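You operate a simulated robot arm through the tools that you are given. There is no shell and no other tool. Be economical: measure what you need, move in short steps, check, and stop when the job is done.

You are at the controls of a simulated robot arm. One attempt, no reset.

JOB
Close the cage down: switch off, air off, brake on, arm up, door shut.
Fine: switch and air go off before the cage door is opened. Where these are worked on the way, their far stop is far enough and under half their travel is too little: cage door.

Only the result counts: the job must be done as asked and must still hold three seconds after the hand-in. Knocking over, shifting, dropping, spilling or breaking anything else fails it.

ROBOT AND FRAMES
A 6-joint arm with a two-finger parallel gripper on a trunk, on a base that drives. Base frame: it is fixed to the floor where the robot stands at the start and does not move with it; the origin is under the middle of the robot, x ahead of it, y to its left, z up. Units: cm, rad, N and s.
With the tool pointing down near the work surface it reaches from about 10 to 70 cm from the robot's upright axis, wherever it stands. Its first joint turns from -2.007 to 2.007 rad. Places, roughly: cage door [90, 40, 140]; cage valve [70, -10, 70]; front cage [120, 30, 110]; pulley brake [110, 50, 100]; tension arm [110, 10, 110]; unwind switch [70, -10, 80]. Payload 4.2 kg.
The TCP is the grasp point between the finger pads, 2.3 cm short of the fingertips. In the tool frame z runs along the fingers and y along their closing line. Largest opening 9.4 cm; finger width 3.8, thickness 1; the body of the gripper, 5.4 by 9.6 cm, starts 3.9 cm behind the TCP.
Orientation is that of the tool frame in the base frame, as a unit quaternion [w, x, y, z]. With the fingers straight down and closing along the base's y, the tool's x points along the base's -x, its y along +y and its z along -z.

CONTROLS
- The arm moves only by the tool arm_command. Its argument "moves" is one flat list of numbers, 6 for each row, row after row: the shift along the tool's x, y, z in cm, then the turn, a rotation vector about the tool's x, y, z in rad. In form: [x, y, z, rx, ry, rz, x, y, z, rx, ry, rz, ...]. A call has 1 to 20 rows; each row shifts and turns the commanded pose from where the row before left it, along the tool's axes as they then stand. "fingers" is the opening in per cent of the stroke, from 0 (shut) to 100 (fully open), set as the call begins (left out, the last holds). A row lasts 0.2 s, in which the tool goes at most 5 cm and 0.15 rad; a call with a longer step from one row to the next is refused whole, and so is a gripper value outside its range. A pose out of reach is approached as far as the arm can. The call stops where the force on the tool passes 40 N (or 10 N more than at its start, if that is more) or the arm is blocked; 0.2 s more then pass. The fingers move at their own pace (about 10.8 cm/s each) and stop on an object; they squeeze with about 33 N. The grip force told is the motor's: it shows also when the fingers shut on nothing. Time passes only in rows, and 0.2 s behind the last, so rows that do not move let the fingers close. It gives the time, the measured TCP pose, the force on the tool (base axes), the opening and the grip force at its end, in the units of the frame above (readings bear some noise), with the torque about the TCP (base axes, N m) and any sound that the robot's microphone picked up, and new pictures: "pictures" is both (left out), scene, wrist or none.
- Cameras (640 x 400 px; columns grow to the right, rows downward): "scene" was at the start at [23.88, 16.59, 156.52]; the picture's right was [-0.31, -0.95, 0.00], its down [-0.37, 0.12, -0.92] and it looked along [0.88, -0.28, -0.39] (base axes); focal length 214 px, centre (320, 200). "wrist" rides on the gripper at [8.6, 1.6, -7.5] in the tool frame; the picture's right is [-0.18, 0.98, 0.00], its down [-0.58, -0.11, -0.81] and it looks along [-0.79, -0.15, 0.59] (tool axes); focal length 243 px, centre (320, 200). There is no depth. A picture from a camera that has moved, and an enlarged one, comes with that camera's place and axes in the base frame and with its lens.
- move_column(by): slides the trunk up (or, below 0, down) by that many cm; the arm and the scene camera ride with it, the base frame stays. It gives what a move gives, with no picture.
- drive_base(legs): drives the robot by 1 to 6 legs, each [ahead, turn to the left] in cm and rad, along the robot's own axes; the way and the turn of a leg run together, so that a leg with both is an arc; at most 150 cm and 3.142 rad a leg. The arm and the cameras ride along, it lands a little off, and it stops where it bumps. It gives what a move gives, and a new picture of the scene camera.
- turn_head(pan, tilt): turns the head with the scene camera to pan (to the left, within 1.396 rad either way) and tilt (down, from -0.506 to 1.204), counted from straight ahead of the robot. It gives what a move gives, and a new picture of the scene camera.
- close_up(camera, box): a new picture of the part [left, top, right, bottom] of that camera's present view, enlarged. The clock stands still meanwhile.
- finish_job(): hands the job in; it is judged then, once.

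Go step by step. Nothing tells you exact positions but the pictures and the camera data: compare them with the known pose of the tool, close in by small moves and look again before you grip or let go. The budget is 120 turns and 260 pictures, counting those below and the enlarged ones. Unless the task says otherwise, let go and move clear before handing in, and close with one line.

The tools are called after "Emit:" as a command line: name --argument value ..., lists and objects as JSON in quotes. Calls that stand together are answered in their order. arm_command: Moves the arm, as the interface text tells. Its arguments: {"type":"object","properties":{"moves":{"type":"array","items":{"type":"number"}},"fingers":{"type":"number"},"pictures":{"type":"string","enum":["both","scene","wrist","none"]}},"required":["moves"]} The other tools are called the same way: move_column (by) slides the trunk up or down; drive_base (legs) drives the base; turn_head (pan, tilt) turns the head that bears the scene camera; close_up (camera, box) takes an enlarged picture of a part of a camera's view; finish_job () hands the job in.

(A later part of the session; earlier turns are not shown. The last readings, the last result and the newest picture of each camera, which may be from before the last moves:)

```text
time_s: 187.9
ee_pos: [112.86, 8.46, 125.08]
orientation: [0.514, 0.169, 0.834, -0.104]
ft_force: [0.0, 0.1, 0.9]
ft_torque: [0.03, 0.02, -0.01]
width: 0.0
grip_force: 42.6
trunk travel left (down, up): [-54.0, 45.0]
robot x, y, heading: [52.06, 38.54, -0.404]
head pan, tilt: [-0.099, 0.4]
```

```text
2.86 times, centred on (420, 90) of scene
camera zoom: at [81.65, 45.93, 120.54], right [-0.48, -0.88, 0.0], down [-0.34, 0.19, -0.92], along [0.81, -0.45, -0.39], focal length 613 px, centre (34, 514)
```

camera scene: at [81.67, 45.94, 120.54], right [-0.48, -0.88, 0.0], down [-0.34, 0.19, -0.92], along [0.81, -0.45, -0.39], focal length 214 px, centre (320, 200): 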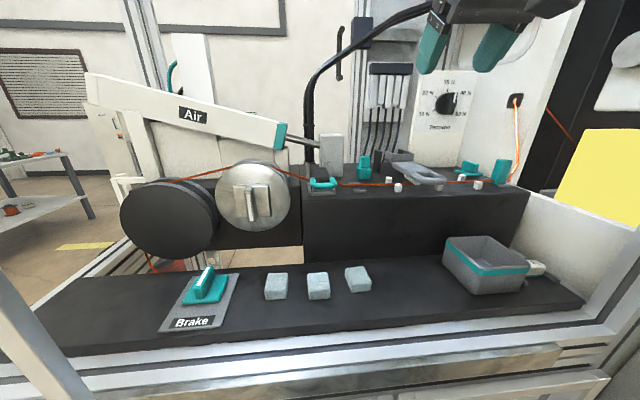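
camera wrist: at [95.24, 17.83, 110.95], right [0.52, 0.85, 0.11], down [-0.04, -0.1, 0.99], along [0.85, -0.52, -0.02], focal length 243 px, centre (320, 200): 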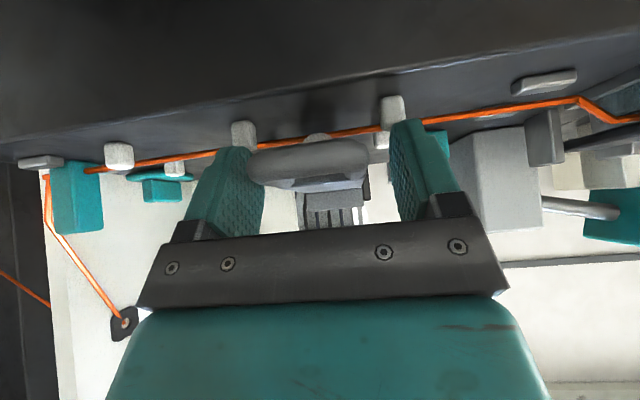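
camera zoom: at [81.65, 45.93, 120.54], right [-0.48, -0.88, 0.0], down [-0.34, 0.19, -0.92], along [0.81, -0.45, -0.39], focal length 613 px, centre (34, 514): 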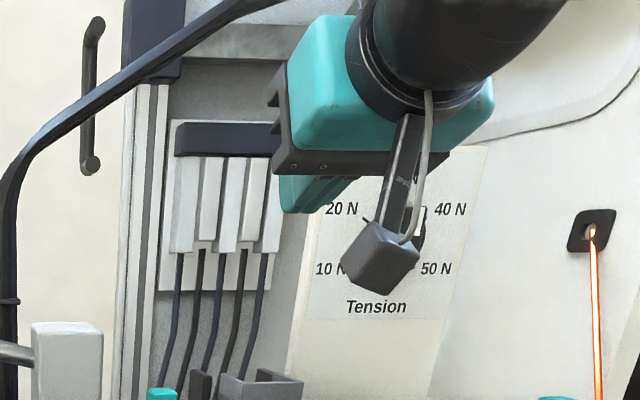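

It slipped again near 60°, and the lever is free enough to drop back. I'll return to the start and watch the top part in finer steps.

Emit:
arm_command --moves '[2.12, 0, -3.97, 0, 0, 0, 2.12, 0, -3.97, 0, 0, 0, 0, 0, 0, 0, 0.12, 0, 0, 0, 0, 0, 0.12, 0, 0, 0, 0, 0, 0.12, 0, 0, 0, 0, 0, 0.12, 0, 1.88, 0, 2.75, 0, 0, 0, 1.88, 0, 2.75, 0, 0, 0, 1.88, 0, 2.75, 0, 0, 0, 0, 0, 0, 0, 0, 0]' --fingers 75 --pictures "wrist"

Emit:
close_up --camera "scene" --box '[330, 80, 510, 220]'

```text
time_s: 190.1
ee_pos: [107.08, 11.53, 115.31]
orientation: [0.301, 0.189, 0.933, -0.061]
ft_force: [0.9, -0.9, -0.1]
ft_torque: [-0.01, -0.04, 0.01]
width: 7.05
grip_force: 0.0
out of reach, approached as far as the arm can: row 2
trunk travel left (down, up): [-54.0, 45.0]
robot x, y, heading: [51.83, 38.74, -0.405]
head pan, tilt: [-0.099, 0.4]
camera wrist: at [97.48, 17.27, 116.2], right [0.52, 0.85, 0.11], down [-0.04, -0.1, 0.99], along [0.85, -0.52, -0.02], focal length 243 px, centre (320, 200)
```

wrist: 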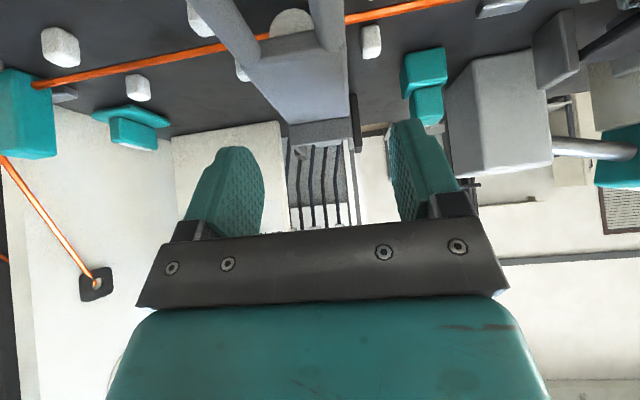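

```text
2.86 times, centred on (420, 150) of scene
camera zoom: at [81.66, 45.93, 120.55], right [-0.48, -0.88, 0.0], down [-0.34, 0.19, -0.92], along [0.81, -0.45, -0.39], focal length 613 px, centre (34, 343)
```

zoom: 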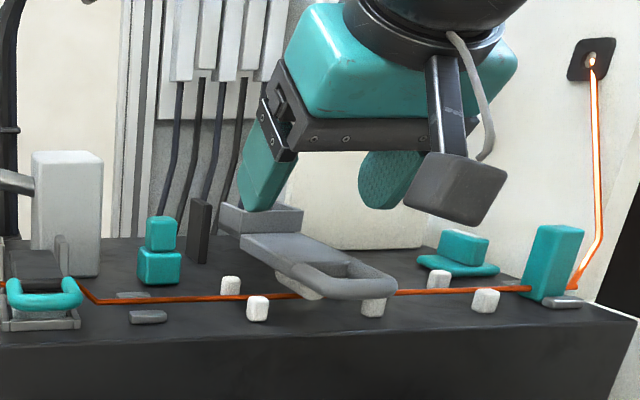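

The lever is at rest again. Realigning to the same grip spot and closing.

Emit:
arm_command --moves '[2.06, -0.47, -1.41, 0, 0, 0, 0, 0, 0, 0, 0, 0, 1.43, 0, 2.08, 0, 0, 0, 0.9, 0, 1.3, 0, 0, 0, 0.6, 0, 0.88, 0, 0, 0, 0, 0, 0, 0, 0, 0]' --pictures "none"

Emit:
arm_command --moves '[0, 0, 0, 0, 0, 0, 0, 0, 0, 0, 0, 0, 0, 0, 0, 0, 0, 0]' --fingers 0 --pictures "wrist"

```text
time_s: 191.5
ee_pos: [104.76, 12.0, 109.8]
orientation: [0.302, 0.189, 0.933, -0.061]
ft_force: [-0.3, 0.0, 0.4]
ft_torque: [-0.04, -0.01, -0.01]
width: 7.06
grip_force: 0.1
trunk travel left (down, up): [-54.0, 45.0]
robot x, y, heading: [52.21, 38.49, -0.404]
head pan, tilt: [-0.099, 0.4]
```

```text
time_s: 192.3
ee_pos: [104.77, 11.91, 109.75]
orientation: [0.301, 0.19, 0.933, -0.061]
ft_force: [-0.6, 0.2, -0.6]
ft_torque: [0.02, 0.04, -1.19]
width: 4.79
grip_force: 45.5
trunk travel left (down, up): [-54.0, 45.0]
robot x, y, heading: [52.07, 38.55, -0.403]
head pan, tilt: [-0.099, 0.4]
camera wrist: at [95.13, 17.75, 110.76], right [0.52, 0.85, 0.11], down [-0.04, -0.1, 0.99], along [0.85, -0.52, -0.02], focal length 243 px, centre (320, 200)
```

wrist: 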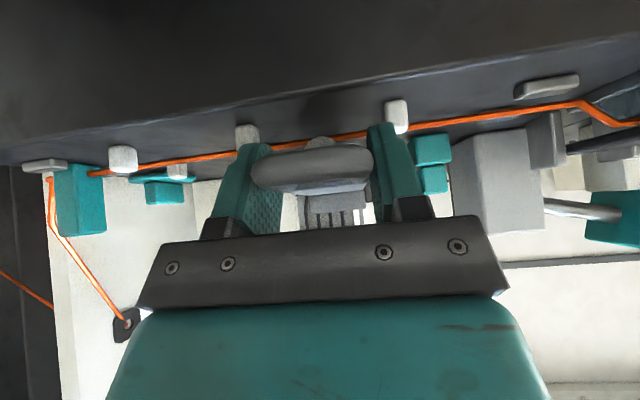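

A well-centred grip. Lifting to mid-height without tilting the tool.

Emit:
arm_command --moves '[-0.61, 0, -0.805, 0, 0, 0, -0.61, 0, -0.805, 0, 0, 0, -0.61, 0, -0.805, 0, 0, 0, -0.76, 0, -0.667, 0, 0, 0, -0.76, 0, -0.667, 0, 0, 0, -0.76, 0, -0.667, 0, 0, 0, -0.877, 0, -0.503, 0, 0, 0, -0.877, 0, -0.503, 0, 0, 0, -0.877, 0, -0.503, 0, 0, 0, -0.962, 0, -0.32, 0, 0, 0, -0.962, 0, -0.32, 0, 0, 0, -0.962, 0, -0.32, 0, 0, 0, 0, 0, 0, 0, 0, 0]' --pictures "wrist"

Emit:
close_up --camera "scene" --box '[330, 40, 510, 180]'

```text
time_s: 195.1
ee_pos: [108.18, 10.29, 121.06]
orientation: [0.301, 0.188, 0.933, -0.061]
ft_force: [-7.0, 4.0, -4.6]
ft_torque: [0.1, 1.49, -1.02]
width: 4.79
grip_force: 45.3
trunk travel left (down, up): [-54.0, 45.0]
robot x, y, heading: [51.93, 38.37, -0.405]
head pan, tilt: [-0.099, 0.4]
camera wrist: at [98.54, 16.26, 122.01], right [0.52, 0.85, 0.11], down [-0.04, -0.1, 0.99], along [0.85, -0.52, -0.02], focal length 243 px, centre (320, 200)
```

wrist: 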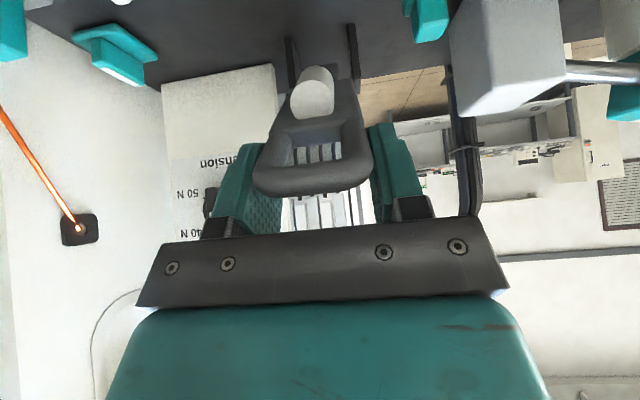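

```text
2.86 times, centred on (420, 110) of scene
camera zoom: at [81.64, 45.94, 120.55], right [-0.48, -0.88, 0.0], down [-0.34, 0.19, -0.92], along [0.81, -0.45, -0.39], focal length 613 px, centre (34, 457)
```

zoom: 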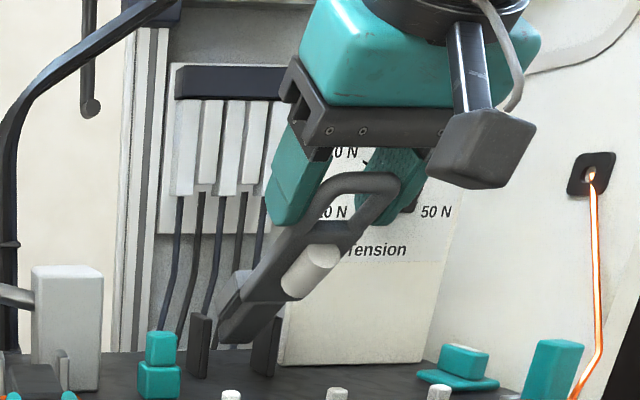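

An excellent hold. Going on in short checks.

Emit:
arm_command --moves '[-0.67, 0, -0.08, 0, 0, 0, -0.67, 0, -0.08, 0, 0, 0, -0.67, 0, -0.08, 0, 0, 0, 0, 0, 0, 0, 0, 0]' --pictures "wrist"

```text
time_s: 196.1
ee_pos: [109.6, 9.92, 122.53]
orientation: [0.302, 0.189, 0.932, -0.061]
ft_force: [-11.4, 3.3, 1.1]
ft_torque: [0.06, 1.4, -0.96]
width: 4.79
grip_force: 44.9
trunk travel left (down, up): [-54.0, 45.0]
robot x, y, heading: [51.96, 38.64, -0.404]
head pan, tilt: [-0.099, 0.4]
camera wrist: at [99.92, 15.69, 123.44], right [0.52, 0.85, 0.11], down [-0.04, -0.1, 0.99], along [0.85, -0.52, -0.01], focal length 243 px, centre (320, 200)
```

wrist: 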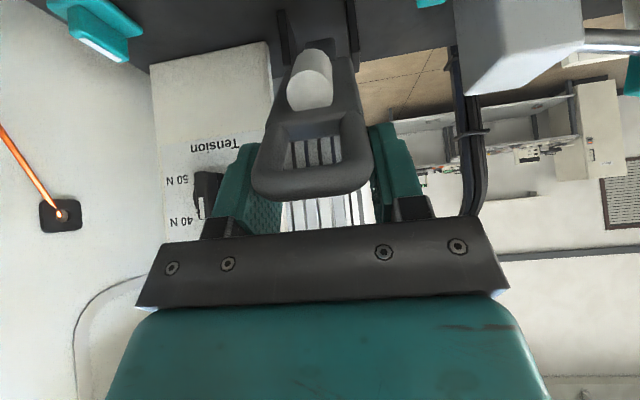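

Emit:
arm_command --moves '[-0.85, 0, -0.35, 0, 0, 0, -0.85, 0, -0.3, 0, 0, 0, -0.85, 0, -0.25, 0, 0, 0, 0, 0, 0, 0, 0, 0]' --pictures "wrist"

Emit:
close_up --camera "scene" --box '[330, 20, 510, 160]'

```text
time_s: 197.1
ee_pos: [111.12, 9.52, 124.83]
orientation: [0.304, 0.187, 0.932, -0.061]
ft_force: [-0.7, 0.1, 0.1]
ft_torque: [0.01, 0.01, 0.02]
width: 0.0
grip_force: 42.5
trunk travel left (down, up): [-54.0, 45.0]
robot x, y, heading: [52.32, 38.29, -0.407]
head pan, tilt: [-0.099, 0.4]
camera wrist: at [101.41, 15.18, 125.77], right [0.52, 0.85, 0.11], down [-0.05, -0.1, 0.99], along [0.86, -0.52, -0.01], focal length 243 px, centre (320, 200)
```

wrist: 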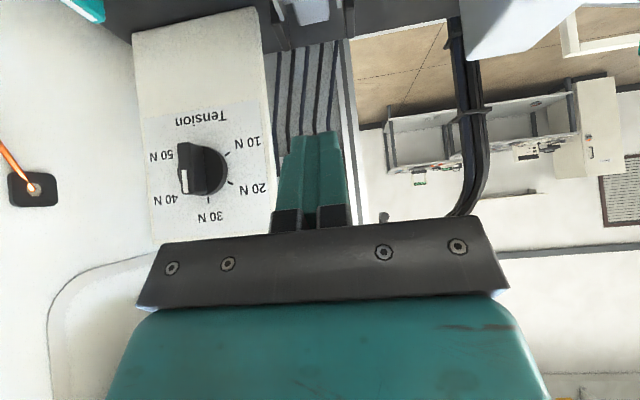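

```text
2.86 times, centred on (420, 90) of scene
camera zoom: at [81.67, 45.93, 120.58], right [-0.48, -0.88, 0.0], down [-0.34, 0.19, -0.92], along [0.81, -0.45, -0.39], focal length 613 px, centre (34, 514)
```

zoom: 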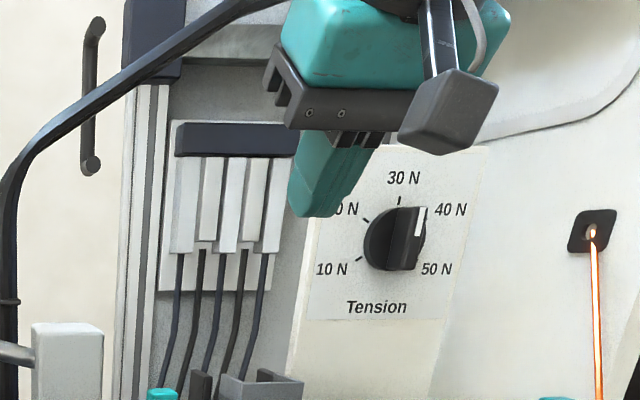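

The forces show only the lever's own weight with no stop, so it slipped because my arc drifted outward. I'll retry with force-guided steps. First retract, and move the base 4 cm nearer for reach.

Emit:
arm_command --moves '[3.7, 0, -2.55, 0, 0, 0, 3.7, 0, -2.55, 0, 0, 0, 3.3, 0, -2.3, 0, 0, 0, 0, 0, 0, 0, 0, 0]' --fingers 75 --pictures "none"

Emit:
drive_base --legs '[[4, 0]]'

```text
time_s: 198.1
ee_pos: [98.98, 14.51, 124.55]
orientation: [0.299, 0.19, 0.933, -0.062]
ft_force: [-0.4, 0.1, 0.2]
ft_torque: [0.01, 0.01, 0.0]
width: 7.03
grip_force: 0.1
trunk travel left (down, up): [-54.0, 45.0]
robot x, y, heading: [52.03, 38.62, -0.404]
head pan, tilt: [-0.099, 0.4]
```

```text
time_s: 199.0
ee_pos: [102.74, 12.85, 124.55]
orientation: [0.3, 0.189, 0.933, -0.061]
ft_force: [-0.5, -1.4, -0.3]
ft_torque: [-0.01, -0.04, 0.02]
width: 7.04
grip_force: 0.0
trunk travel left (down, up): [-54.0, 45.0]
robot x, y, heading: [56.07, 37.06, -0.41]
head pan, tilt: [-0.099, 0.4]
camera scene: at [85.43, 44.27, 120.54], right [-0.49, -0.87, 0.0], down [-0.34, 0.19, -0.92], along [0.81, -0.45, -0.39], focal length 214 px, centre (320, 200)
```

scene: 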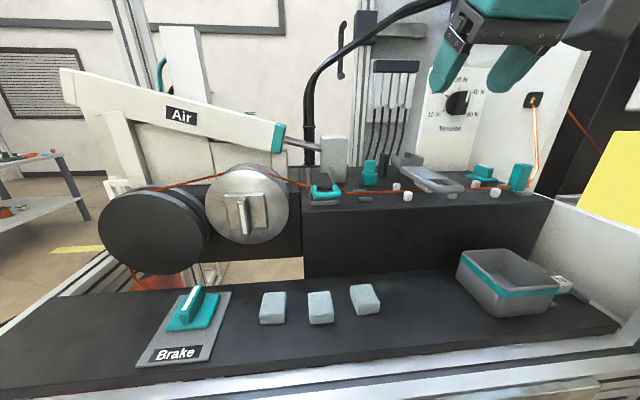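

No bump. I'll come down over the loop again and close.

Emit:
arm_command --moves '[1.56, 0, 3.34, 0, 0, 0, 1.56, 0, 3.34, 0, 0, 0, 1.56, 0, 3.34, 0, 0, 0, 1.0, 0, 2.2, 0, 0, 0, 0.56, 0, 1.14, 0, 0, 0, 0, 0, 0, 0, 0, 0]' --pictures "none"

Emit:
close_up --camera "wrist" --box '[160, 60, 480, 260]'

Emit:
arm_command --moves '[0, 0, 0, 0, 0, 0, 0, 0, 0, 0, 0, 0, 0, 0, 0, 0, 0, 0]' --fingers 0 --pictures "none"

```text
time_s: 200.4
ee_pos: [106.68, 12.17, 110.83]
orientation: [0.3, 0.188, 0.933, -0.061]
ft_force: [-0.4, -0.3, 0.0]
ft_torque: [-0.01, -0.01, 0.02]
width: 7.08
grip_force: 0.2
out of reach, approached as far as the arm can: row 1, 2
trunk travel left (down, up): [-54.0, 45.0]
robot x, y, heading: [55.94, 36.99, -0.412]
head pan, tilt: [-0.099, 0.4]
```

```text
2.00 times, centred on (320, 160) of wrist
camera zoom: at [97.18, 17.89, 111.69], right [0.52, 0.85, 0.11], down [-0.04, -0.1, 0.99], along [0.85, -0.52, -0.02], focal length 485 px, centre (320, 280)
```

zoom: 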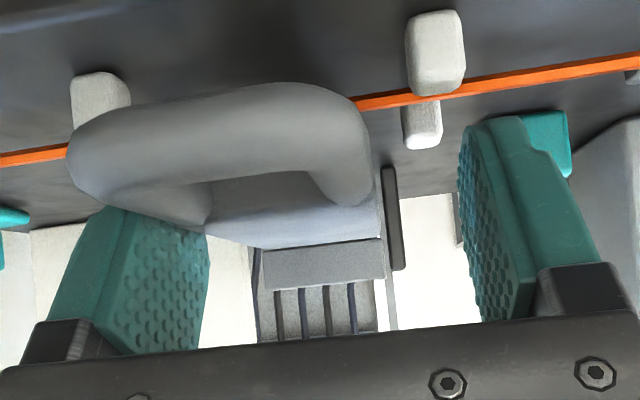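

```text
time_s: 200.8
ee_pos: [106.52, 11.34, 110.79]
orientation: [0.298, 0.199, 0.931, -0.069]
ft_force: [-6.1, -24.9, 1.1]
ft_torque: [-0.66, 0.27, 1.11]
width: 4.8
grip_force: 32.3
trunk travel left (down, up): [-54.0, 45.0]
robot x, y, heading: [55.88, 37.19, -0.41]
head pan, tilt: [-0.099, 0.4]
stopped in row 1: the force on the tool passed its limit at 50 N (the readings are from after the stop); the commanded pose is now the measured one
```

The inner reach limit shifted the pose slightly, gripping 1.5 cm further in but off-centre. I'll open, centre it and regrip.

Emit:
arm_command --moves '[0, 0, 0, 0, 0, 0, 0, -0.15, 0, 0, 0, 0, 0.35, 0, 0.5, 0, 0, 0, 0, 0, 0, 0, 0, 0]' --fingers 72 --pictures "none"

Emit:
arm_command --moves '[0, 0, 0, 0, 0, 0, 0, 0, 0, 0, 0, 0, 0, 0, 0, 0, 0, 0]' --fingers 0 --pictures "wrist"

```text
time_s: 202.0
ee_pos: [106.61, 11.5, 110.69]
orientation: [0.308, 0.196, 0.929, -0.065]
ft_force: [-6.8, 2.3, 13.1]
ft_torque: [0.47, 0.03, 0.4]
width: 6.76
grip_force: 0.0
trunk travel left (down, up): [-54.0, 45.0]
robot x, y, heading: [56.08, 36.9, -0.413]
head pan, tilt: [-0.099, 0.4]
stopped in row 4: the force on the tool passed its limit at 41 N (the readings are from after the stop); the commanded pose is now the measured one
```

```text
time_s: 202.8
ee_pos: [106.56, 11.13, 110.54]
orientation: [0.306, 0.198, 0.929, -0.067]
ft_force: [-4.7, -20.2, 15.0]
ft_torque: [-0.9, -0.56, 1.7]
width: 4.79
grip_force: 45.2
trunk travel left (down, up): [-54.0, 45.0]
robot x, y, heading: [55.97, 37.08, -0.408]
head pan, tilt: [-0.099, 0.4]
camera wrist: at [97.02, 17.2, 111.34], right [0.54, 0.84, 0.11], down [-0.05, -0.09, 0.99], along [0.84, -0.54, 0.0], focal length 243 px, centre (320, 200)
```

wrist: 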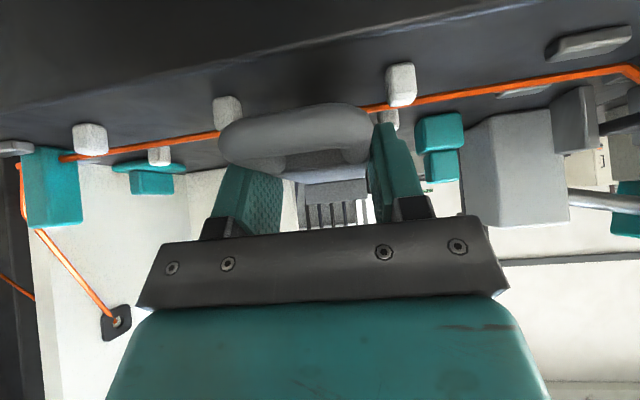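

Held on the straight part now. I'll lift with small steps, easing right.

Emit:
arm_command --moves '[-0.42, -0.15, -0.62, 0, 0, 0, -0.46, -0.15, -0.6, 0, 0, 0, -0.5, 0, -0.58, 0, 0, 0, -0.55, 0, -0.54, 0, 0, 0, 0, 0, 0, 0, 0, 0]' --pictures "none"

Emit:
close_up --camera "scene" --box '[370, 80, 550, 220]'

```text
time_s: 204.0
ee_pos: [106.92, 11.07, 113.36]
orientation: [0.304, 0.195, 0.93, -0.065]
ft_force: [2.1, 4.2, -11.5]
ft_torque: [0.46, 1.21, 0.98]
width: 4.77
grip_force: 45.3
trunk travel left (down, up): [-54.0, 45.0]
robot x, y, heading: [56.22, 37.4, -0.408]
head pan, tilt: [-0.099, 0.4]
```

```text
2.86 times, centred on (460, 150) of scene
camera zoom: at [85.47, 44.2, 120.53], right [-0.49, -0.87, 0.0], down [-0.34, 0.19, -0.92], along [0.8, -0.45, -0.39], focal length 613 px, centre (-80, 343)
```

zoom: 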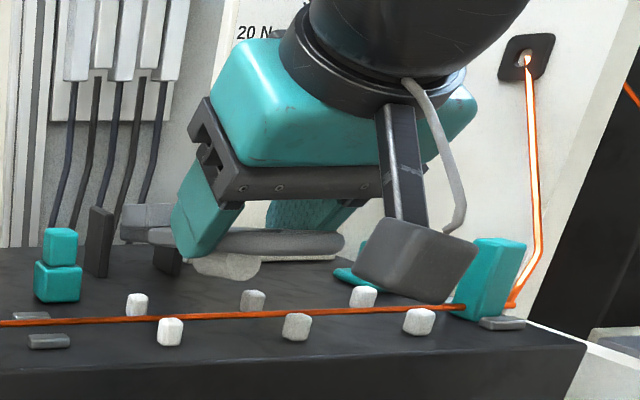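

Held well with only the weight showing. Next arc section, then a force check.

Emit:
arm_command --moves '[-0.483, 0, -0.457, 0, 0, 0, -0.483, 0, -0.457, 0, 0, 0, -0.569, 0, -0.441, 0, 0, 0, -0.569, 0, -0.441, 0, 0, 0, -0.549, 0, -0.351, 0, 0, 0, -0.549, 0, -0.351, 0, 0, 0, 0, 0, 0, 0, 0, 0]' --pictures "none"

```text
time_s: 205.6
ee_pos: [107.73, 10.69, 117.37]
orientation: [0.304, 0.196, 0.93, -0.065]
ft_force: [10.7, 14.1, -12.3]
ft_torque: [0.64, 0.94, 0.51]
width: 4.82
grip_force: 44.6
trunk travel left (down, up): [-54.0, 45.0]
robot x, y, heading: [55.75, 37.18, -0.413]
head pan, tilt: [-0.099, 0.4]
```

Emit:
arm_command --moves '[-0.716, 0.1, -0.249, 0, 0, 0, -0.716, 0.1, -0.249, 0, 0, 0, -0.716, 0, -0.249, 0, 0, 0, -0.692, 0, -0.208, 0, 0, 0, -0.692, 0, -0.208, 0, 0, 0, -0.692, 0, -0.208, 0, 0, 0, 0, 0, 0, 0, 0, 0]' --pictures "none"

Emit:
close_up --camera "scene" --box '[370, 40, 550, 180]'

```text
time_s: 207.2
ee_pos: [110.17, 9.61, 120.97]
orientation: [0.304, 0.198, 0.93, -0.065]
ft_force: [-11.6, -12.6, -6.9]
ft_torque: [0.15, 1.28, 0.31]
width: 4.76
grip_force: 45.0
trunk travel left (down, up): [-54.0, 45.0]
robot x, y, heading: [55.91, 36.89, -0.412]
head pan, tilt: [-0.099, 0.4]
```

```text
2.86 times, centred on (460, 110) of scene
camera zoom: at [85.41, 44.09, 120.56], right [-0.49, -0.87, 0.0], down [-0.34, 0.19, -0.92], along [0.8, -0.45, -0.39], focal length 613 px, centre (-80, 457)
```

zoom: 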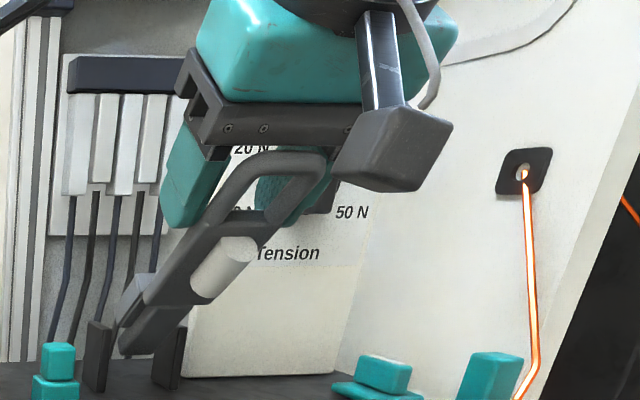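

I see the cause now: with this grip the loop's end swings into the gripper's palm. I'll lower the lever back down, then regrip nearer the loop's end so the palm stays clear.

Emit:
arm_command --moves '[0.692, 0, 0.208, 0, 0, 0, 0.692, 0, 0.208, 0, 0, 0, 0.692, 0, 0.208, 0, 0, 0, 0.716, 0, 0.249, 0, 0, 0, 0.716, 0, 0.249, 0, 0, 0, 0.716, 0, 0.249, 0, 0, 0, 0.549, 0, 0.351, 0, 0, 0, 0.549, 0, 0.351, 0, 0, 0, 0.569, 0, 0.441, 0, 0, 0, 0.569, 0, 0.441, 0, 0, 0, 0.483, 0, 0.457, 0, 0, 0, 0.483, 0, 0.457, 0, 0, 0, 0.5, 0, 0.56, 0, 0, 0, 0.48, 0, 0.58, 0, 0, 0, 0.4, 0, 0.55, 0, 0, 0, 0, 0, 0, 0, 0, 0]' --pictures "none"

Emit:
arm_command --moves '[0, 0, 0, 0, 0, 0, 0, 0, 0, 0, 0, 0, -0.57, 0, -0.82, 0, 0, 0, -1.13, 0, -1.65, 0, 0, 0, -1.13, 0, -1.65, 0, 0, 0, -1.13, 0, -1.65, 0, 0, 0, 0, 0, 0, 0, 0, 0]' --fingers 75 --pictures "wrist"

Emit:
drive_base --legs '[[-4, 0]]'

```text
time_s: 210.6
ee_pos: [106.5, 11.16, 111.19]
orientation: [0.303, 0.196, 0.93, -0.066]
ft_force: [-17.8, -10.6, 8.0]
ft_torque: [-0.58, -0.88, 1.18]
width: 4.78
grip_force: 45.6
trunk travel left (down, up): [-54.0, 45.0]
robot x, y, heading: [55.84, 37.11, -0.41]
head pan, tilt: [-0.099, 0.4]
```

```text
time_s: 212.2
ee_pos: [106.56, 11.44, 118.31]
orientation: [0.305, 0.197, 0.929, -0.066]
ft_force: [0.0, 0.2, -0.1]
ft_torque: [0.04, -0.01, 0.01]
width: 7.03
grip_force: 0.0
trunk travel left (down, up): [-54.0, 45.0]
robot x, y, heading: [55.62, 36.88, -0.408]
head pan, tilt: [-0.099, 0.4]
camera wrist: at [96.96, 17.38, 119.22], right [0.53, 0.84, 0.11], down [-0.05, -0.09, 0.99], along [0.84, -0.54, -0.01], focal length 243 px, centre (320, 200)
```

wrist: 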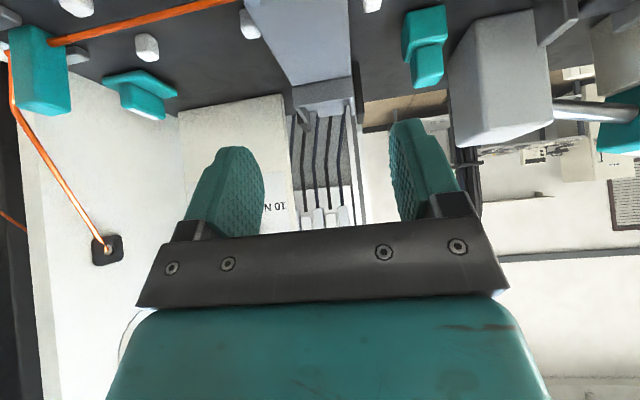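

```text
time_s: 213.1
ee_pos: [102.84, 12.83, 118.33]
orientation: [0.304, 0.197, 0.93, -0.067]
ft_force: [0.3, -0.4, -0.4]
ft_torque: [-0.06, -0.01, -0.01]
width: 7.04
grip_force: 0.0
trunk travel left (down, up): [-54.0, 45.0]
robot x, y, heading: [51.99, 38.73, -0.409]
head pan, tilt: [-0.099, 0.4]
camera scene: at [81.74, 45.85, 120.55], right [-0.49, -0.87, 0.0], down [-0.34, 0.19, -0.92], along [0.81, -0.45, -0.39], focal length 214 px, centre (320, 200)
```

scene: 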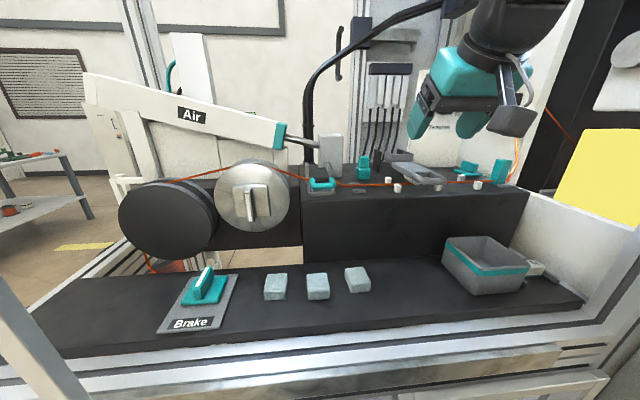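

The lever is lowered and released. I'll grip nearer the end, with the loop overhanging the pads only about 2 cm.

Emit:
arm_command --moves '[1.34, 0, 2.31, -0.018, 0.009, -0.014, 1.34, 0, 2.31, 0, 0, 0, 0.9, 0, 1.55, 0, 0, 0, 0.44, 0, 0.76, 0, 0, 0, 0, 0, 0, 0, 0, 0]' --pictures "wrist"

Emit:
arm_command --moves '[0, 0, 0, 0, 0, 0, 0, 0, 0, 0, 0, 0, 0, 0, 0, 0, 0, 0]' --fingers 0 --pictures "none"

Emit:
close_up --camera "scene" --box '[330, 80, 510, 220]'

```text
time_s: 214.2
ee_pos: [103.66, 12.69, 110.36]
orientation: [0.302, 0.188, 0.933, -0.059]
ft_force: [-0.5, 0.0, 0.5]
ft_torque: [0.0, 0.0, 0.01]
width: 7.06
grip_force: 0.1
trunk travel left (down, up): [-54.0, 45.0]
robot x, y, heading: [52.13, 38.38, -0.407]
head pan, tilt: [-0.099, 0.4]
camera wrist: at [93.91, 18.46, 111.29], right [0.52, 0.85, 0.11], down [-0.04, -0.1, 0.99], along [0.85, -0.52, -0.02], focal length 243 px, centre (320, 200)
```

wrist: 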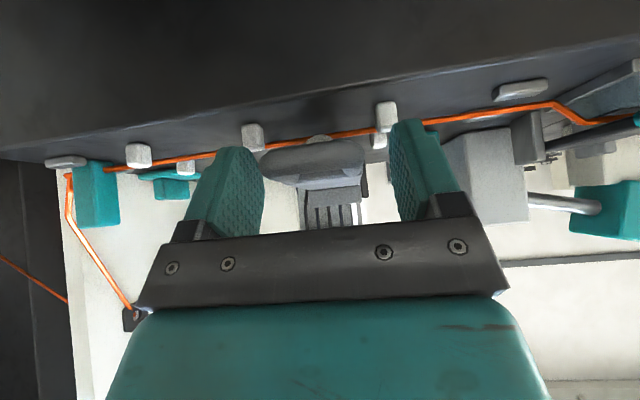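

```text
time_s: 215.1
ee_pos: [103.56, 12.53, 110.32]
orientation: [0.302, 0.192, 0.932, -0.06]
ft_force: [-3.9, -12.8, -0.4]
ft_torque: [-0.26, 0.04, -2.27]
width: 4.77
grip_force: 45.4
trunk travel left (down, up): [-54.0, 45.0]
robot x, y, heading: [52.06, 38.61, -0.407]
head pan, tilt: [-0.099, 0.4]
```

```text
2.86 times, centred on (420, 150) of scene
camera zoom: at [81.73, 45.76, 120.55], right [-0.49, -0.87, 0.0], down [-0.34, 0.19, -0.92], along [0.8, -0.45, -0.39], focal length 613 px, centre (34, 343)
```

zoom: 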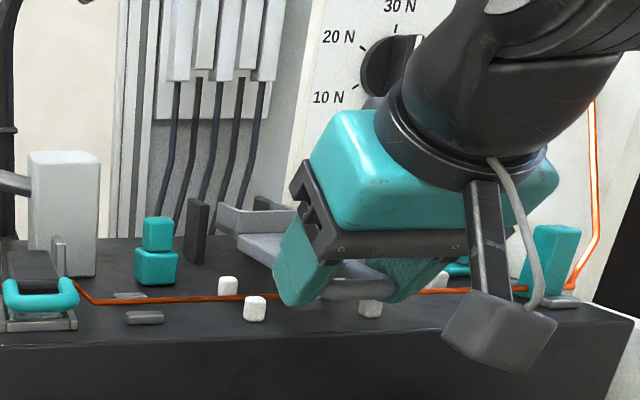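

Gripped near the end. Lifting on the refitted arc (radius 17).

Emit:
arm_command --moves '[-0.592, 0, -0.852, 0, 0, 0, -0.592, 0, -0.852, 0, 0, 0, -0.592, 0, -0.852, 0, 0, 0, -0.609, 0, -0.589, 0, 0, 0, -0.609, 0, -0.589, 0, 0, 0, -0.609, 0, -0.589, 0, 0, 0, -0.609, 0, -0.589, 0, 0, 0, -0.714, 0, -0.459, 0, 0, 0, -0.714, 0, -0.459, 0, 0, 0, -0.714, 0, -0.459, 0, 0, 0, -0.714, 0, -0.459, 0, 0, 0, 0, 0, 0, 0, 0, 0]' --pictures "none"

Emit:
close_up --camera "scene" --box '[330, 40, 510, 180]'

```text
time_s: 217.7
ee_pos: [105.3, 11.82, 119.86]
orientation: [0.3, 0.188, 0.933, -0.058]
ft_force: [2.0, -24.9, -14.8]
ft_torque: [-0.09, 0.98, -0.25]
width: 4.8
grip_force: 44.6
trunk travel left (down, up): [-54.0, 45.0]
robot x, y, heading: [52.01, 38.36, -0.409]
head pan, tilt: [-0.099, 0.4]
```

```text
2.86 times, centred on (420, 110) of scene
camera zoom: at [81.79, 45.66, 120.54], right [-0.49, -0.87, 0.0], down [-0.34, 0.19, -0.92], along [0.8, -0.45, -0.39], focal length 613 px, centre (34, 457)
```

zoom: 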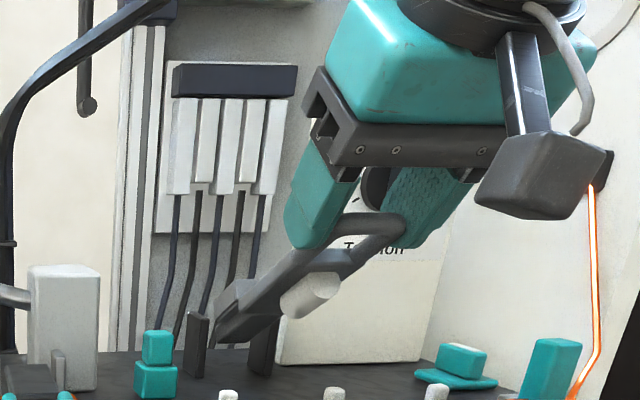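

Slightly too far outward. I'll correct inward and to the right while continuing.

Emit:
arm_command --moves '[-0.851, -0.15, -0.181, 0, 0, 0, -0.851, -0.1, -0.181, 0, 0, 0, -0.851, 0, -0.181, 0, 0, 0, -0.801, 0, -0.2, 0, 0, 0, -0.801, 0, -0.2, 0, 0, 0, 0, 0, 0, 0, 0, 0]' --pictures "none"

Emit:
close_up --camera "scene" --box '[330, 30, 510, 170]'

```text
time_s: 219.1
ee_pos: [107.76, 10.65, 123.19]
orientation: [0.302, 0.187, 0.933, -0.059]
ft_force: [-7.2, 10.8, 0.4]
ft_torque: [0.44, 1.3, -0.27]
width: 4.8
grip_force: 45.1
trunk travel left (down, up): [-54.0, 45.0]
robot x, y, heading: [52.04, 38.5, -0.405]
head pan, tilt: [-0.099, 0.4]
```

```text
2.86 times, centred on (420, 100) of scene
camera zoom: at [81.7, 45.89, 120.55], right [-0.49, -0.87, 0.0], down [-0.34, 0.19, -0.92], along [0.81, -0.45, -0.39], focal length 613 px, centre (34, 486)
```

zoom: 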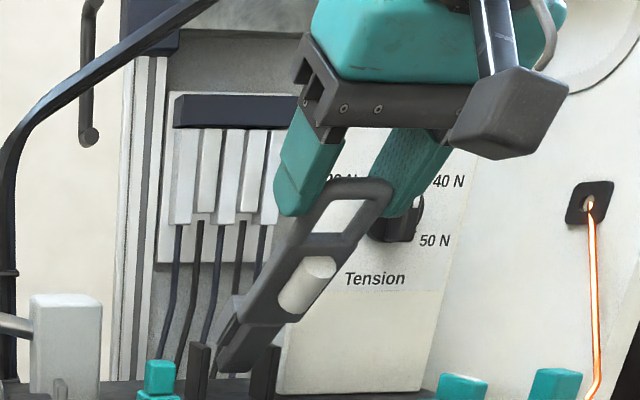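

Good hold and clear of the palm. Next section.

Emit:
arm_command --moves '[-0.819, 0, -0.175, 0, 0, 0, -0.819, 0, -0.175, 0, 0, 0, -0.819, 0, -0.175, 0, 0, 0, -0.85, 0, 0.0, 0, 0, 0, 0, 0, 0, 0, 0, 0]' --pictures "none"

Emit:
close_up --camera "scene" --box '[330, 20, 510, 160]'

```text
time_s: 220.2
ee_pos: [110.07, 9.66, 125.53]
orientation: [0.3, 0.187, 0.933, -0.059]
ft_force: [4.2, 10.7, -11.7]
ft_torque: [0.35, 1.11, -0.33]
width: 4.77
grip_force: 44.4
trunk travel left (down, up): [-54.0, 45.0]
robot x, y, heading: [52.07, 38.6, -0.407]
head pan, tilt: [-0.099, 0.4]
```

```text
2.86 times, centred on (420, 90) of scene
camera zoom: at [81.8, 45.88, 120.52], right [-0.49, -0.87, 0.0], down [-0.34, 0.19, -0.92], along [0.81, -0.45, -0.39], focal length 613 px, centre (34, 514)
```

zoom: 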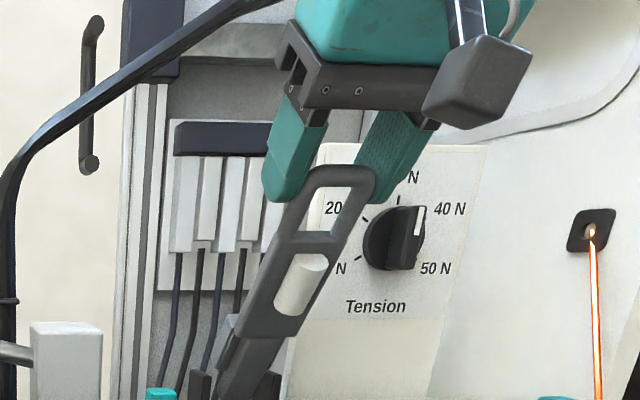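

About 60° now. Slightly inward on the next step.

Emit:
arm_command --moves '[-0.794, 0.05, 0.156, 0, 0, 0, -0.794, 0.05, 0.156, 0, 0, 0, -0.794, 0, 0.156, 0, 0, 0, 0, 0, 0, 0, 0, 0]' --pictures "none"

Emit:
close_up --camera "scene" --box '[330, 10, 510, 150]'

```text
time_s: 221.2
ee_pos: [111.77, 8.9, 126.71]
orientation: [0.303, 0.189, 0.932, -0.06]
ft_force: [-10.2, 7.5, 11.3]
ft_torque: [0.3, 1.26, -0.27]
width: 4.78
grip_force: 44.9
trunk travel left (down, up): [-54.0, 45.0]
robot x, y, heading: [51.94, 38.53, -0.411]
head pan, tilt: [-0.099, 0.4]
```

```text
2.86 times, centred on (420, 80) of scene
camera zoom: at [81.65, 45.89, 120.58], right [-0.49, -0.87, 0.0], down [-0.34, 0.19, -0.92], along [0.81, -0.45, -0.39], focal length 613 px, centre (34, 543)
```

zoom: 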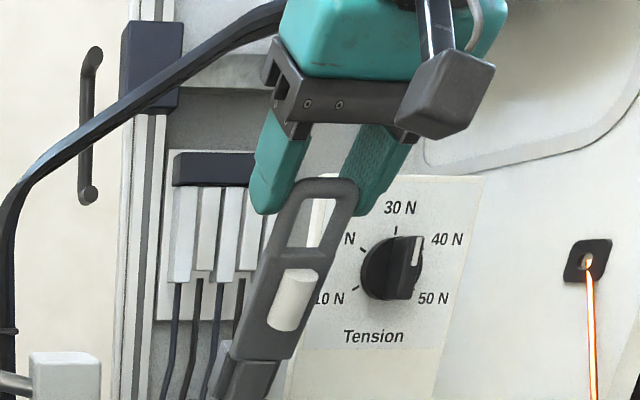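

About 70° now, needing slightly more outward. Continuing.

Emit:
arm_command --moves '[-0.79, 0, -0.05, 0, 0, 0, -0.8, 0, 0.05, 0, 0, 0, -0.8, 0, 0.1, 0, 0, 0, 0, 0, 0, 0, 0, 0]' --pictures "none"

Emit:
close_up --camera "scene" --box '[330, 10, 510, 150]'

```text
time_s: 222.2
ee_pos: [113.86, 8.06, 127.67]
orientation: [0.3, 0.189, 0.933, -0.06]
ft_force: [-4.5, -1.2, -10.8]
ft_torque: [0.14, 1.26, -0.26]
width: 4.77
grip_force: 44.9
trunk travel left (down, up): [-54.0, 45.0]
robot x, y, heading: [52.06, 38.81, -0.409]
head pan, tilt: [-0.099, 0.4]
```

```text
2.86 times, centred on (420, 80) of scene
camera zoom: at [81.76, 45.8, 120.52], right [-0.49, -0.87, 0.0], down [-0.34, 0.19, -0.92], along [0.81, -0.45, -0.39], focal length 613 px, centre (34, 543)
```

zoom: 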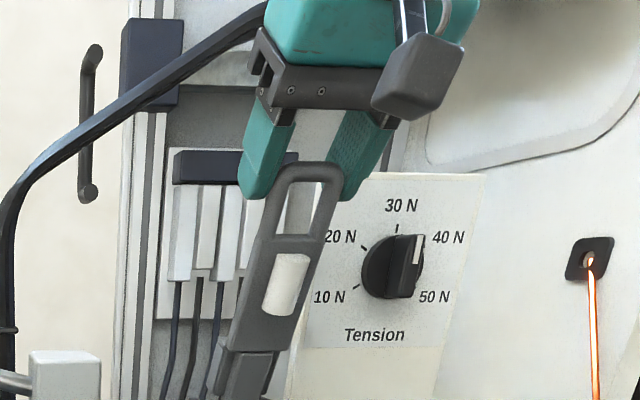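

About 75–80°. Continuing with a slight tilt for reach.

Emit:
arm_command --moves '[-0.739, 0, 0.324, 0, -0.04, 0, -0.73, 0, 0.34, 0, -0.04, 0, -0.71, 0, 0.37, 0, -0.04, 0, 0, 0, 0, 0, 0, 0]' --pictures "none"

Emit:
close_up --camera "scene" --box '[330, 10, 510, 150]'

```text
time_s: 223.2
ee_pos: [115.76, 7.19, 128.53]
orientation: [0.36, 0.185, 0.912, -0.07]
ft_force: [-9.6, -2.0, 11.7]
ft_torque: [0.35, 1.17, 0.2]
width: 4.77
grip_force: 45.2
trunk travel left (down, up): [-54.0, 45.0]
robot x, y, heading: [52.22, 38.41, -0.412]
head pan, tilt: [-0.099, 0.4]
```

```text
2.86 times, centred on (420, 80) of scene
camera zoom: at [81.65, 45.83, 120.59], right [-0.49, -0.87, 0.0], down [-0.34, 0.19, -0.92], along [0.81, -0.45, -0.39], focal length 613 px, centre (34, 543)
```

zoom: 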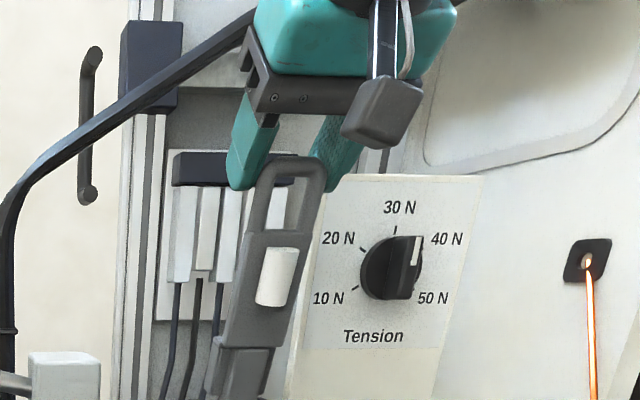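

Emit:
arm_command --moves '[-0.63, 0, 0.308, 0, -0.04, 0, -0.617, 0, 0.334, 0, -0.04, 0, -0.603, 0, 0.358, 0, -0.04, 0, 0, 0, 0, 0, 0, 0]' --pictures "none"

Emit:
close_up --camera "scene" --box '[330, 10, 510, 150]'

```text
time_s: 224.2
ee_pos: [117.72, 6.32, 128.83]
orientation: [0.411, 0.181, 0.89, -0.081]
ft_force: [-10.0, -6.0, -0.6]
ft_torque: [0.33, 1.3, -0.03]
width: 4.74
grip_force: 44.6
trunk travel left (down, up): [-54.0, 45.0]
robot x, y, heading: [52.15, 38.48, -0.409]
head pan, tilt: [-0.099, 0.4]
```

```text
2.86 times, centred on (420, 80) of scene
camera zoom: at [81.69, 45.78, 120.55], right [-0.49, -0.87, 0.0], down [-0.34, 0.19, -0.92], along [0.81, -0.45, -0.39], focal length 613 px, centre (34, 543)
```

zoom: 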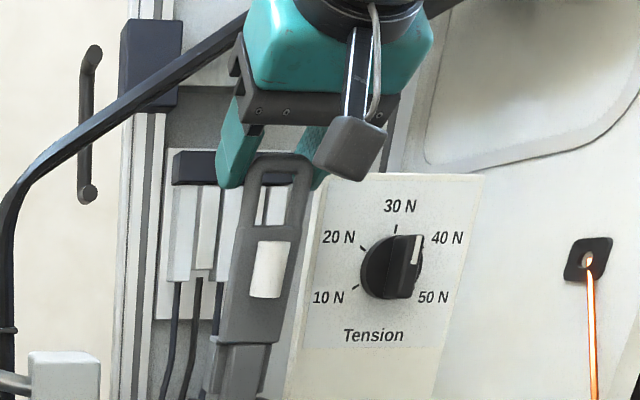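

The lever is nearly upright. Continuing forward past vertical.

Emit:
arm_command --moves '[-0.445, 0, 0.497, 0, -0.04, 0, -0.425, 0, 0.514, 0, -0.04, 0, -0.404, 0, 0.53, 0, -0.04, 0, 0, 0, 0, 0, 0, 0]' --pictures "none"

Emit:
close_up --camera "scene" --box '[330, 10, 510, 150]'

```text
time_s: 225.2
ee_pos: [119.59, 5.46, 129.11]
orientation: [0.465, 0.176, 0.863, -0.092]
ft_force: [-10.4, -9.2, 8.0]
ft_torque: [0.42, 1.25, 0.13]
width: 4.78
grip_force: 44.4
trunk travel left (down, up): [-54.0, 45.0]
robot x, y, heading: [51.92, 38.12, -0.408]
head pan, tilt: [-0.099, 0.4]
```

```text
2.86 times, centred on (420, 80) of scene
camera zoom: at [81.65, 45.77, 120.58], right [-0.49, -0.87, 0.0], down [-0.34, 0.19, -0.92], along [0.81, -0.45, -0.39], focal length 613 px, centre (34, 543)
```

zoom: 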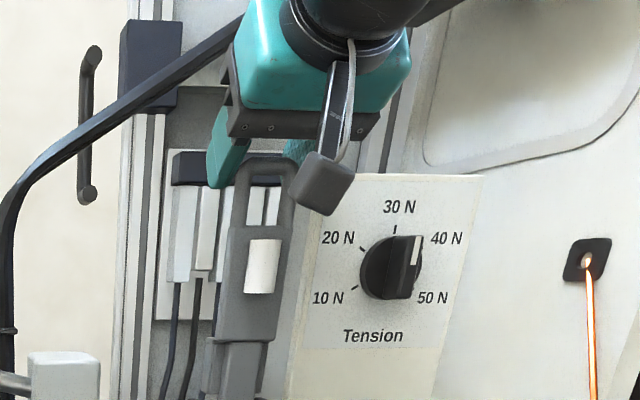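

Emit:
arm_command --moves '[-0.414, 0, 0.503, 0, -0.04, 0, -0.393, 0, 0.52, 0, -0.04, 0, -0.372, 0, 0.535, 0, -0.04, 0, 0, 0, 0, 0, 0, 0]' --pictures "none"

Emit:
close_up --camera "scene" --box '[330, 10, 510, 150]'

```text
time_s: 226.2
ee_pos: [121.37, 4.83, 129.2]
orientation: [0.515, 0.169, 0.835, -0.101]
ft_force: [-12.1, -11.2, -1.3]
ft_torque: [0.3, 1.22, 0.12]
width: 4.79
grip_force: 45.2
trunk travel left (down, up): [-54.0, 45.0]
robot x, y, heading: [51.98, 38.64, -0.409]
head pan, tilt: [-0.099, 0.4]
```

```text
2.86 times, centred on (420, 80) of scene
camera zoom: at [81.67, 45.73, 120.56], right [-0.49, -0.87, 0.0], down [-0.34, 0.19, -0.92], along [0.81, -0.45, -0.39], focal length 613 px, centre (34, 543)
```

zoom: 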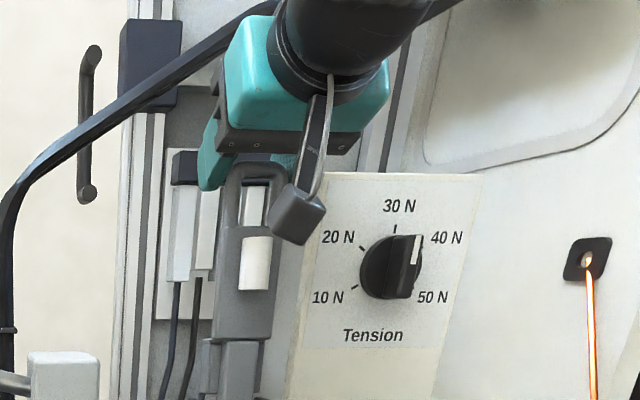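

Still moving freely with no stop yet. Another step.

Emit:
arm_command --moves '[-0.306, 0, 0.573, 0, -0.04, 0, -0.283, 0, 0.585, 0, -0.04, 0, -0.26, 0, 0.596, 0, -0.04, 0, 0, 0, 0, 0, 0, 0]' --pictures "none"

Emit:
close_up --camera "scene" --box '[330, 10, 510, 190]'

```text
time_s: 227.2
ee_pos: [122.94, 4.09, 129.23]
orientation: [0.563, 0.163, 0.803, -0.111]
ft_force: [-36.4, -1.8, -8.2]
ft_torque: [0.2, 0.68, 0.14]
width: 4.79
grip_force: 44.9
trunk travel left (down, up): [-54.0, 45.0]
robot x, y, heading: [52.36, 38.39, -0.408]
head pan, tilt: [-0.099, 0.4]
```

```text
2.22 times, centred on (420, 100) of scene
camera zoom: at [81.53, 45.79, 120.58], right [-0.49, -0.87, 0.0], down [-0.34, 0.19, -0.92], along [0.81, -0.45, -0.39], focal length 477 px, centre (98, 422)
```

zoom: 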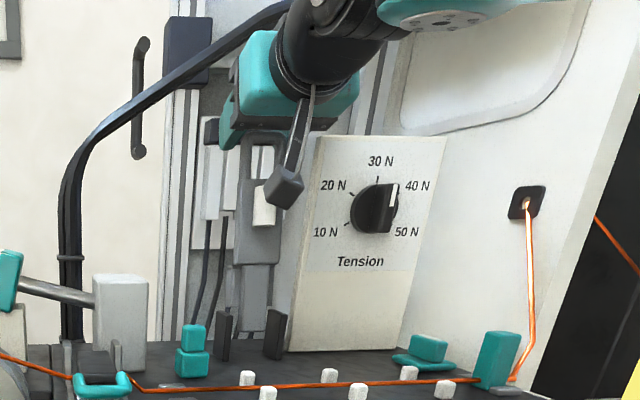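

The load jumped to −36 N: the lever is at its stop past vertical. I'll release and watch whether it stays.

Emit:
arm_command --moves '[0, 0, 0, 0, 0, 0, 0, 0, 0, 0, 0, 0, 0, 0, 0, 0, 0, 0, 0, 0, 0, 0, 0, 0]' --fingers 75 --pictures "none"

Emit:
arm_command --moves '[0, 0, -1.5, 0, 0, 0, 0, 0, -2.5, 0, 0, 0, 0, 0, -3, 0, 0, 0, 0, 0, -3, 0, 0, 0, 0, 0, 0, 0, 0, 0]' --pictures "both"

Emit:
close_up --camera "scene" --box '[330, 10, 510, 190]'

```text
time_s: 228.2
ee_pos: [123.17, 4.18, 129.15]
orientation: [0.563, 0.162, 0.803, -0.111]
ft_force: [-0.1, -1.0, 0.5]
ft_torque: [0.0, 0.02, 0.03]
width: 7.05
grip_force: 0.0
trunk travel left (down, up): [-54.0, 45.0]
robot x, y, heading: [51.92, 38.28, -0.406]
head pan, tilt: [-0.099, 0.4]
```

```text
time_s: 229.4
ee_pos: [114.34, 7.68, 132.73]
orientation: [0.564, 0.163, 0.802, -0.112]
ft_force: [0.8, -0.3, 0.9]
ft_torque: [0.01, 0.01, 0.01]
width: 7.07
grip_force: 0.0
trunk travel left (down, up): [-54.0, 45.0]
robot x, y, heading: [51.79, 38.35, -0.41]
head pan, tilt: [-0.099, 0.4]
camera scene: at [81.73, 45.8, 120.54], right [-0.49, -0.87, 0.0], down [-0.34, 0.19, -0.92], along [0.81, -0.45, -0.39], focal length 214 px, centre (320, 200)
camera wrist: at [106.01, 12.92, 127.12], right [0.44, 0.88, 0.18], down [-0.56, 0.11, 0.82], along [0.7, -0.46, 0.54], focal length 243 px, centre (320, 200)
```

scene: 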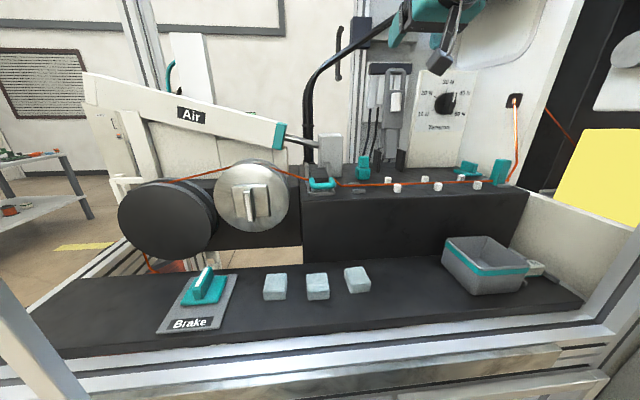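
wrist: 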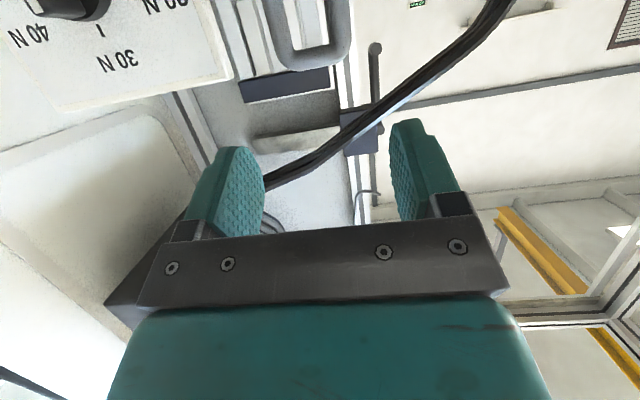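

```text
2.22 times, centred on (420, 100) of scene
camera zoom: at [81.73, 45.8, 120.54], right [-0.49, -0.87, 0.0], down [-0.34, 0.19, -0.92], along [0.81, -0.45, -0.39], focal length 477 px, centre (98, 422)
```

zoom: 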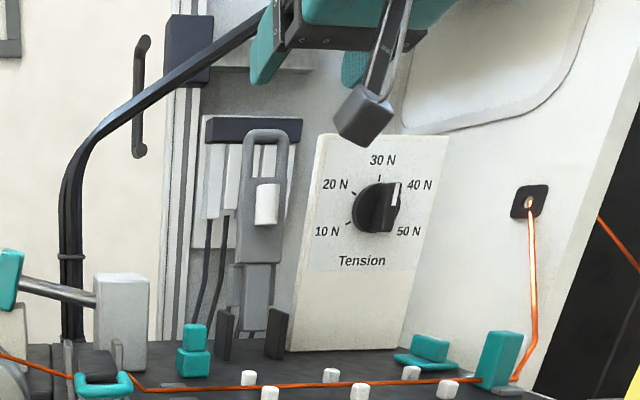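

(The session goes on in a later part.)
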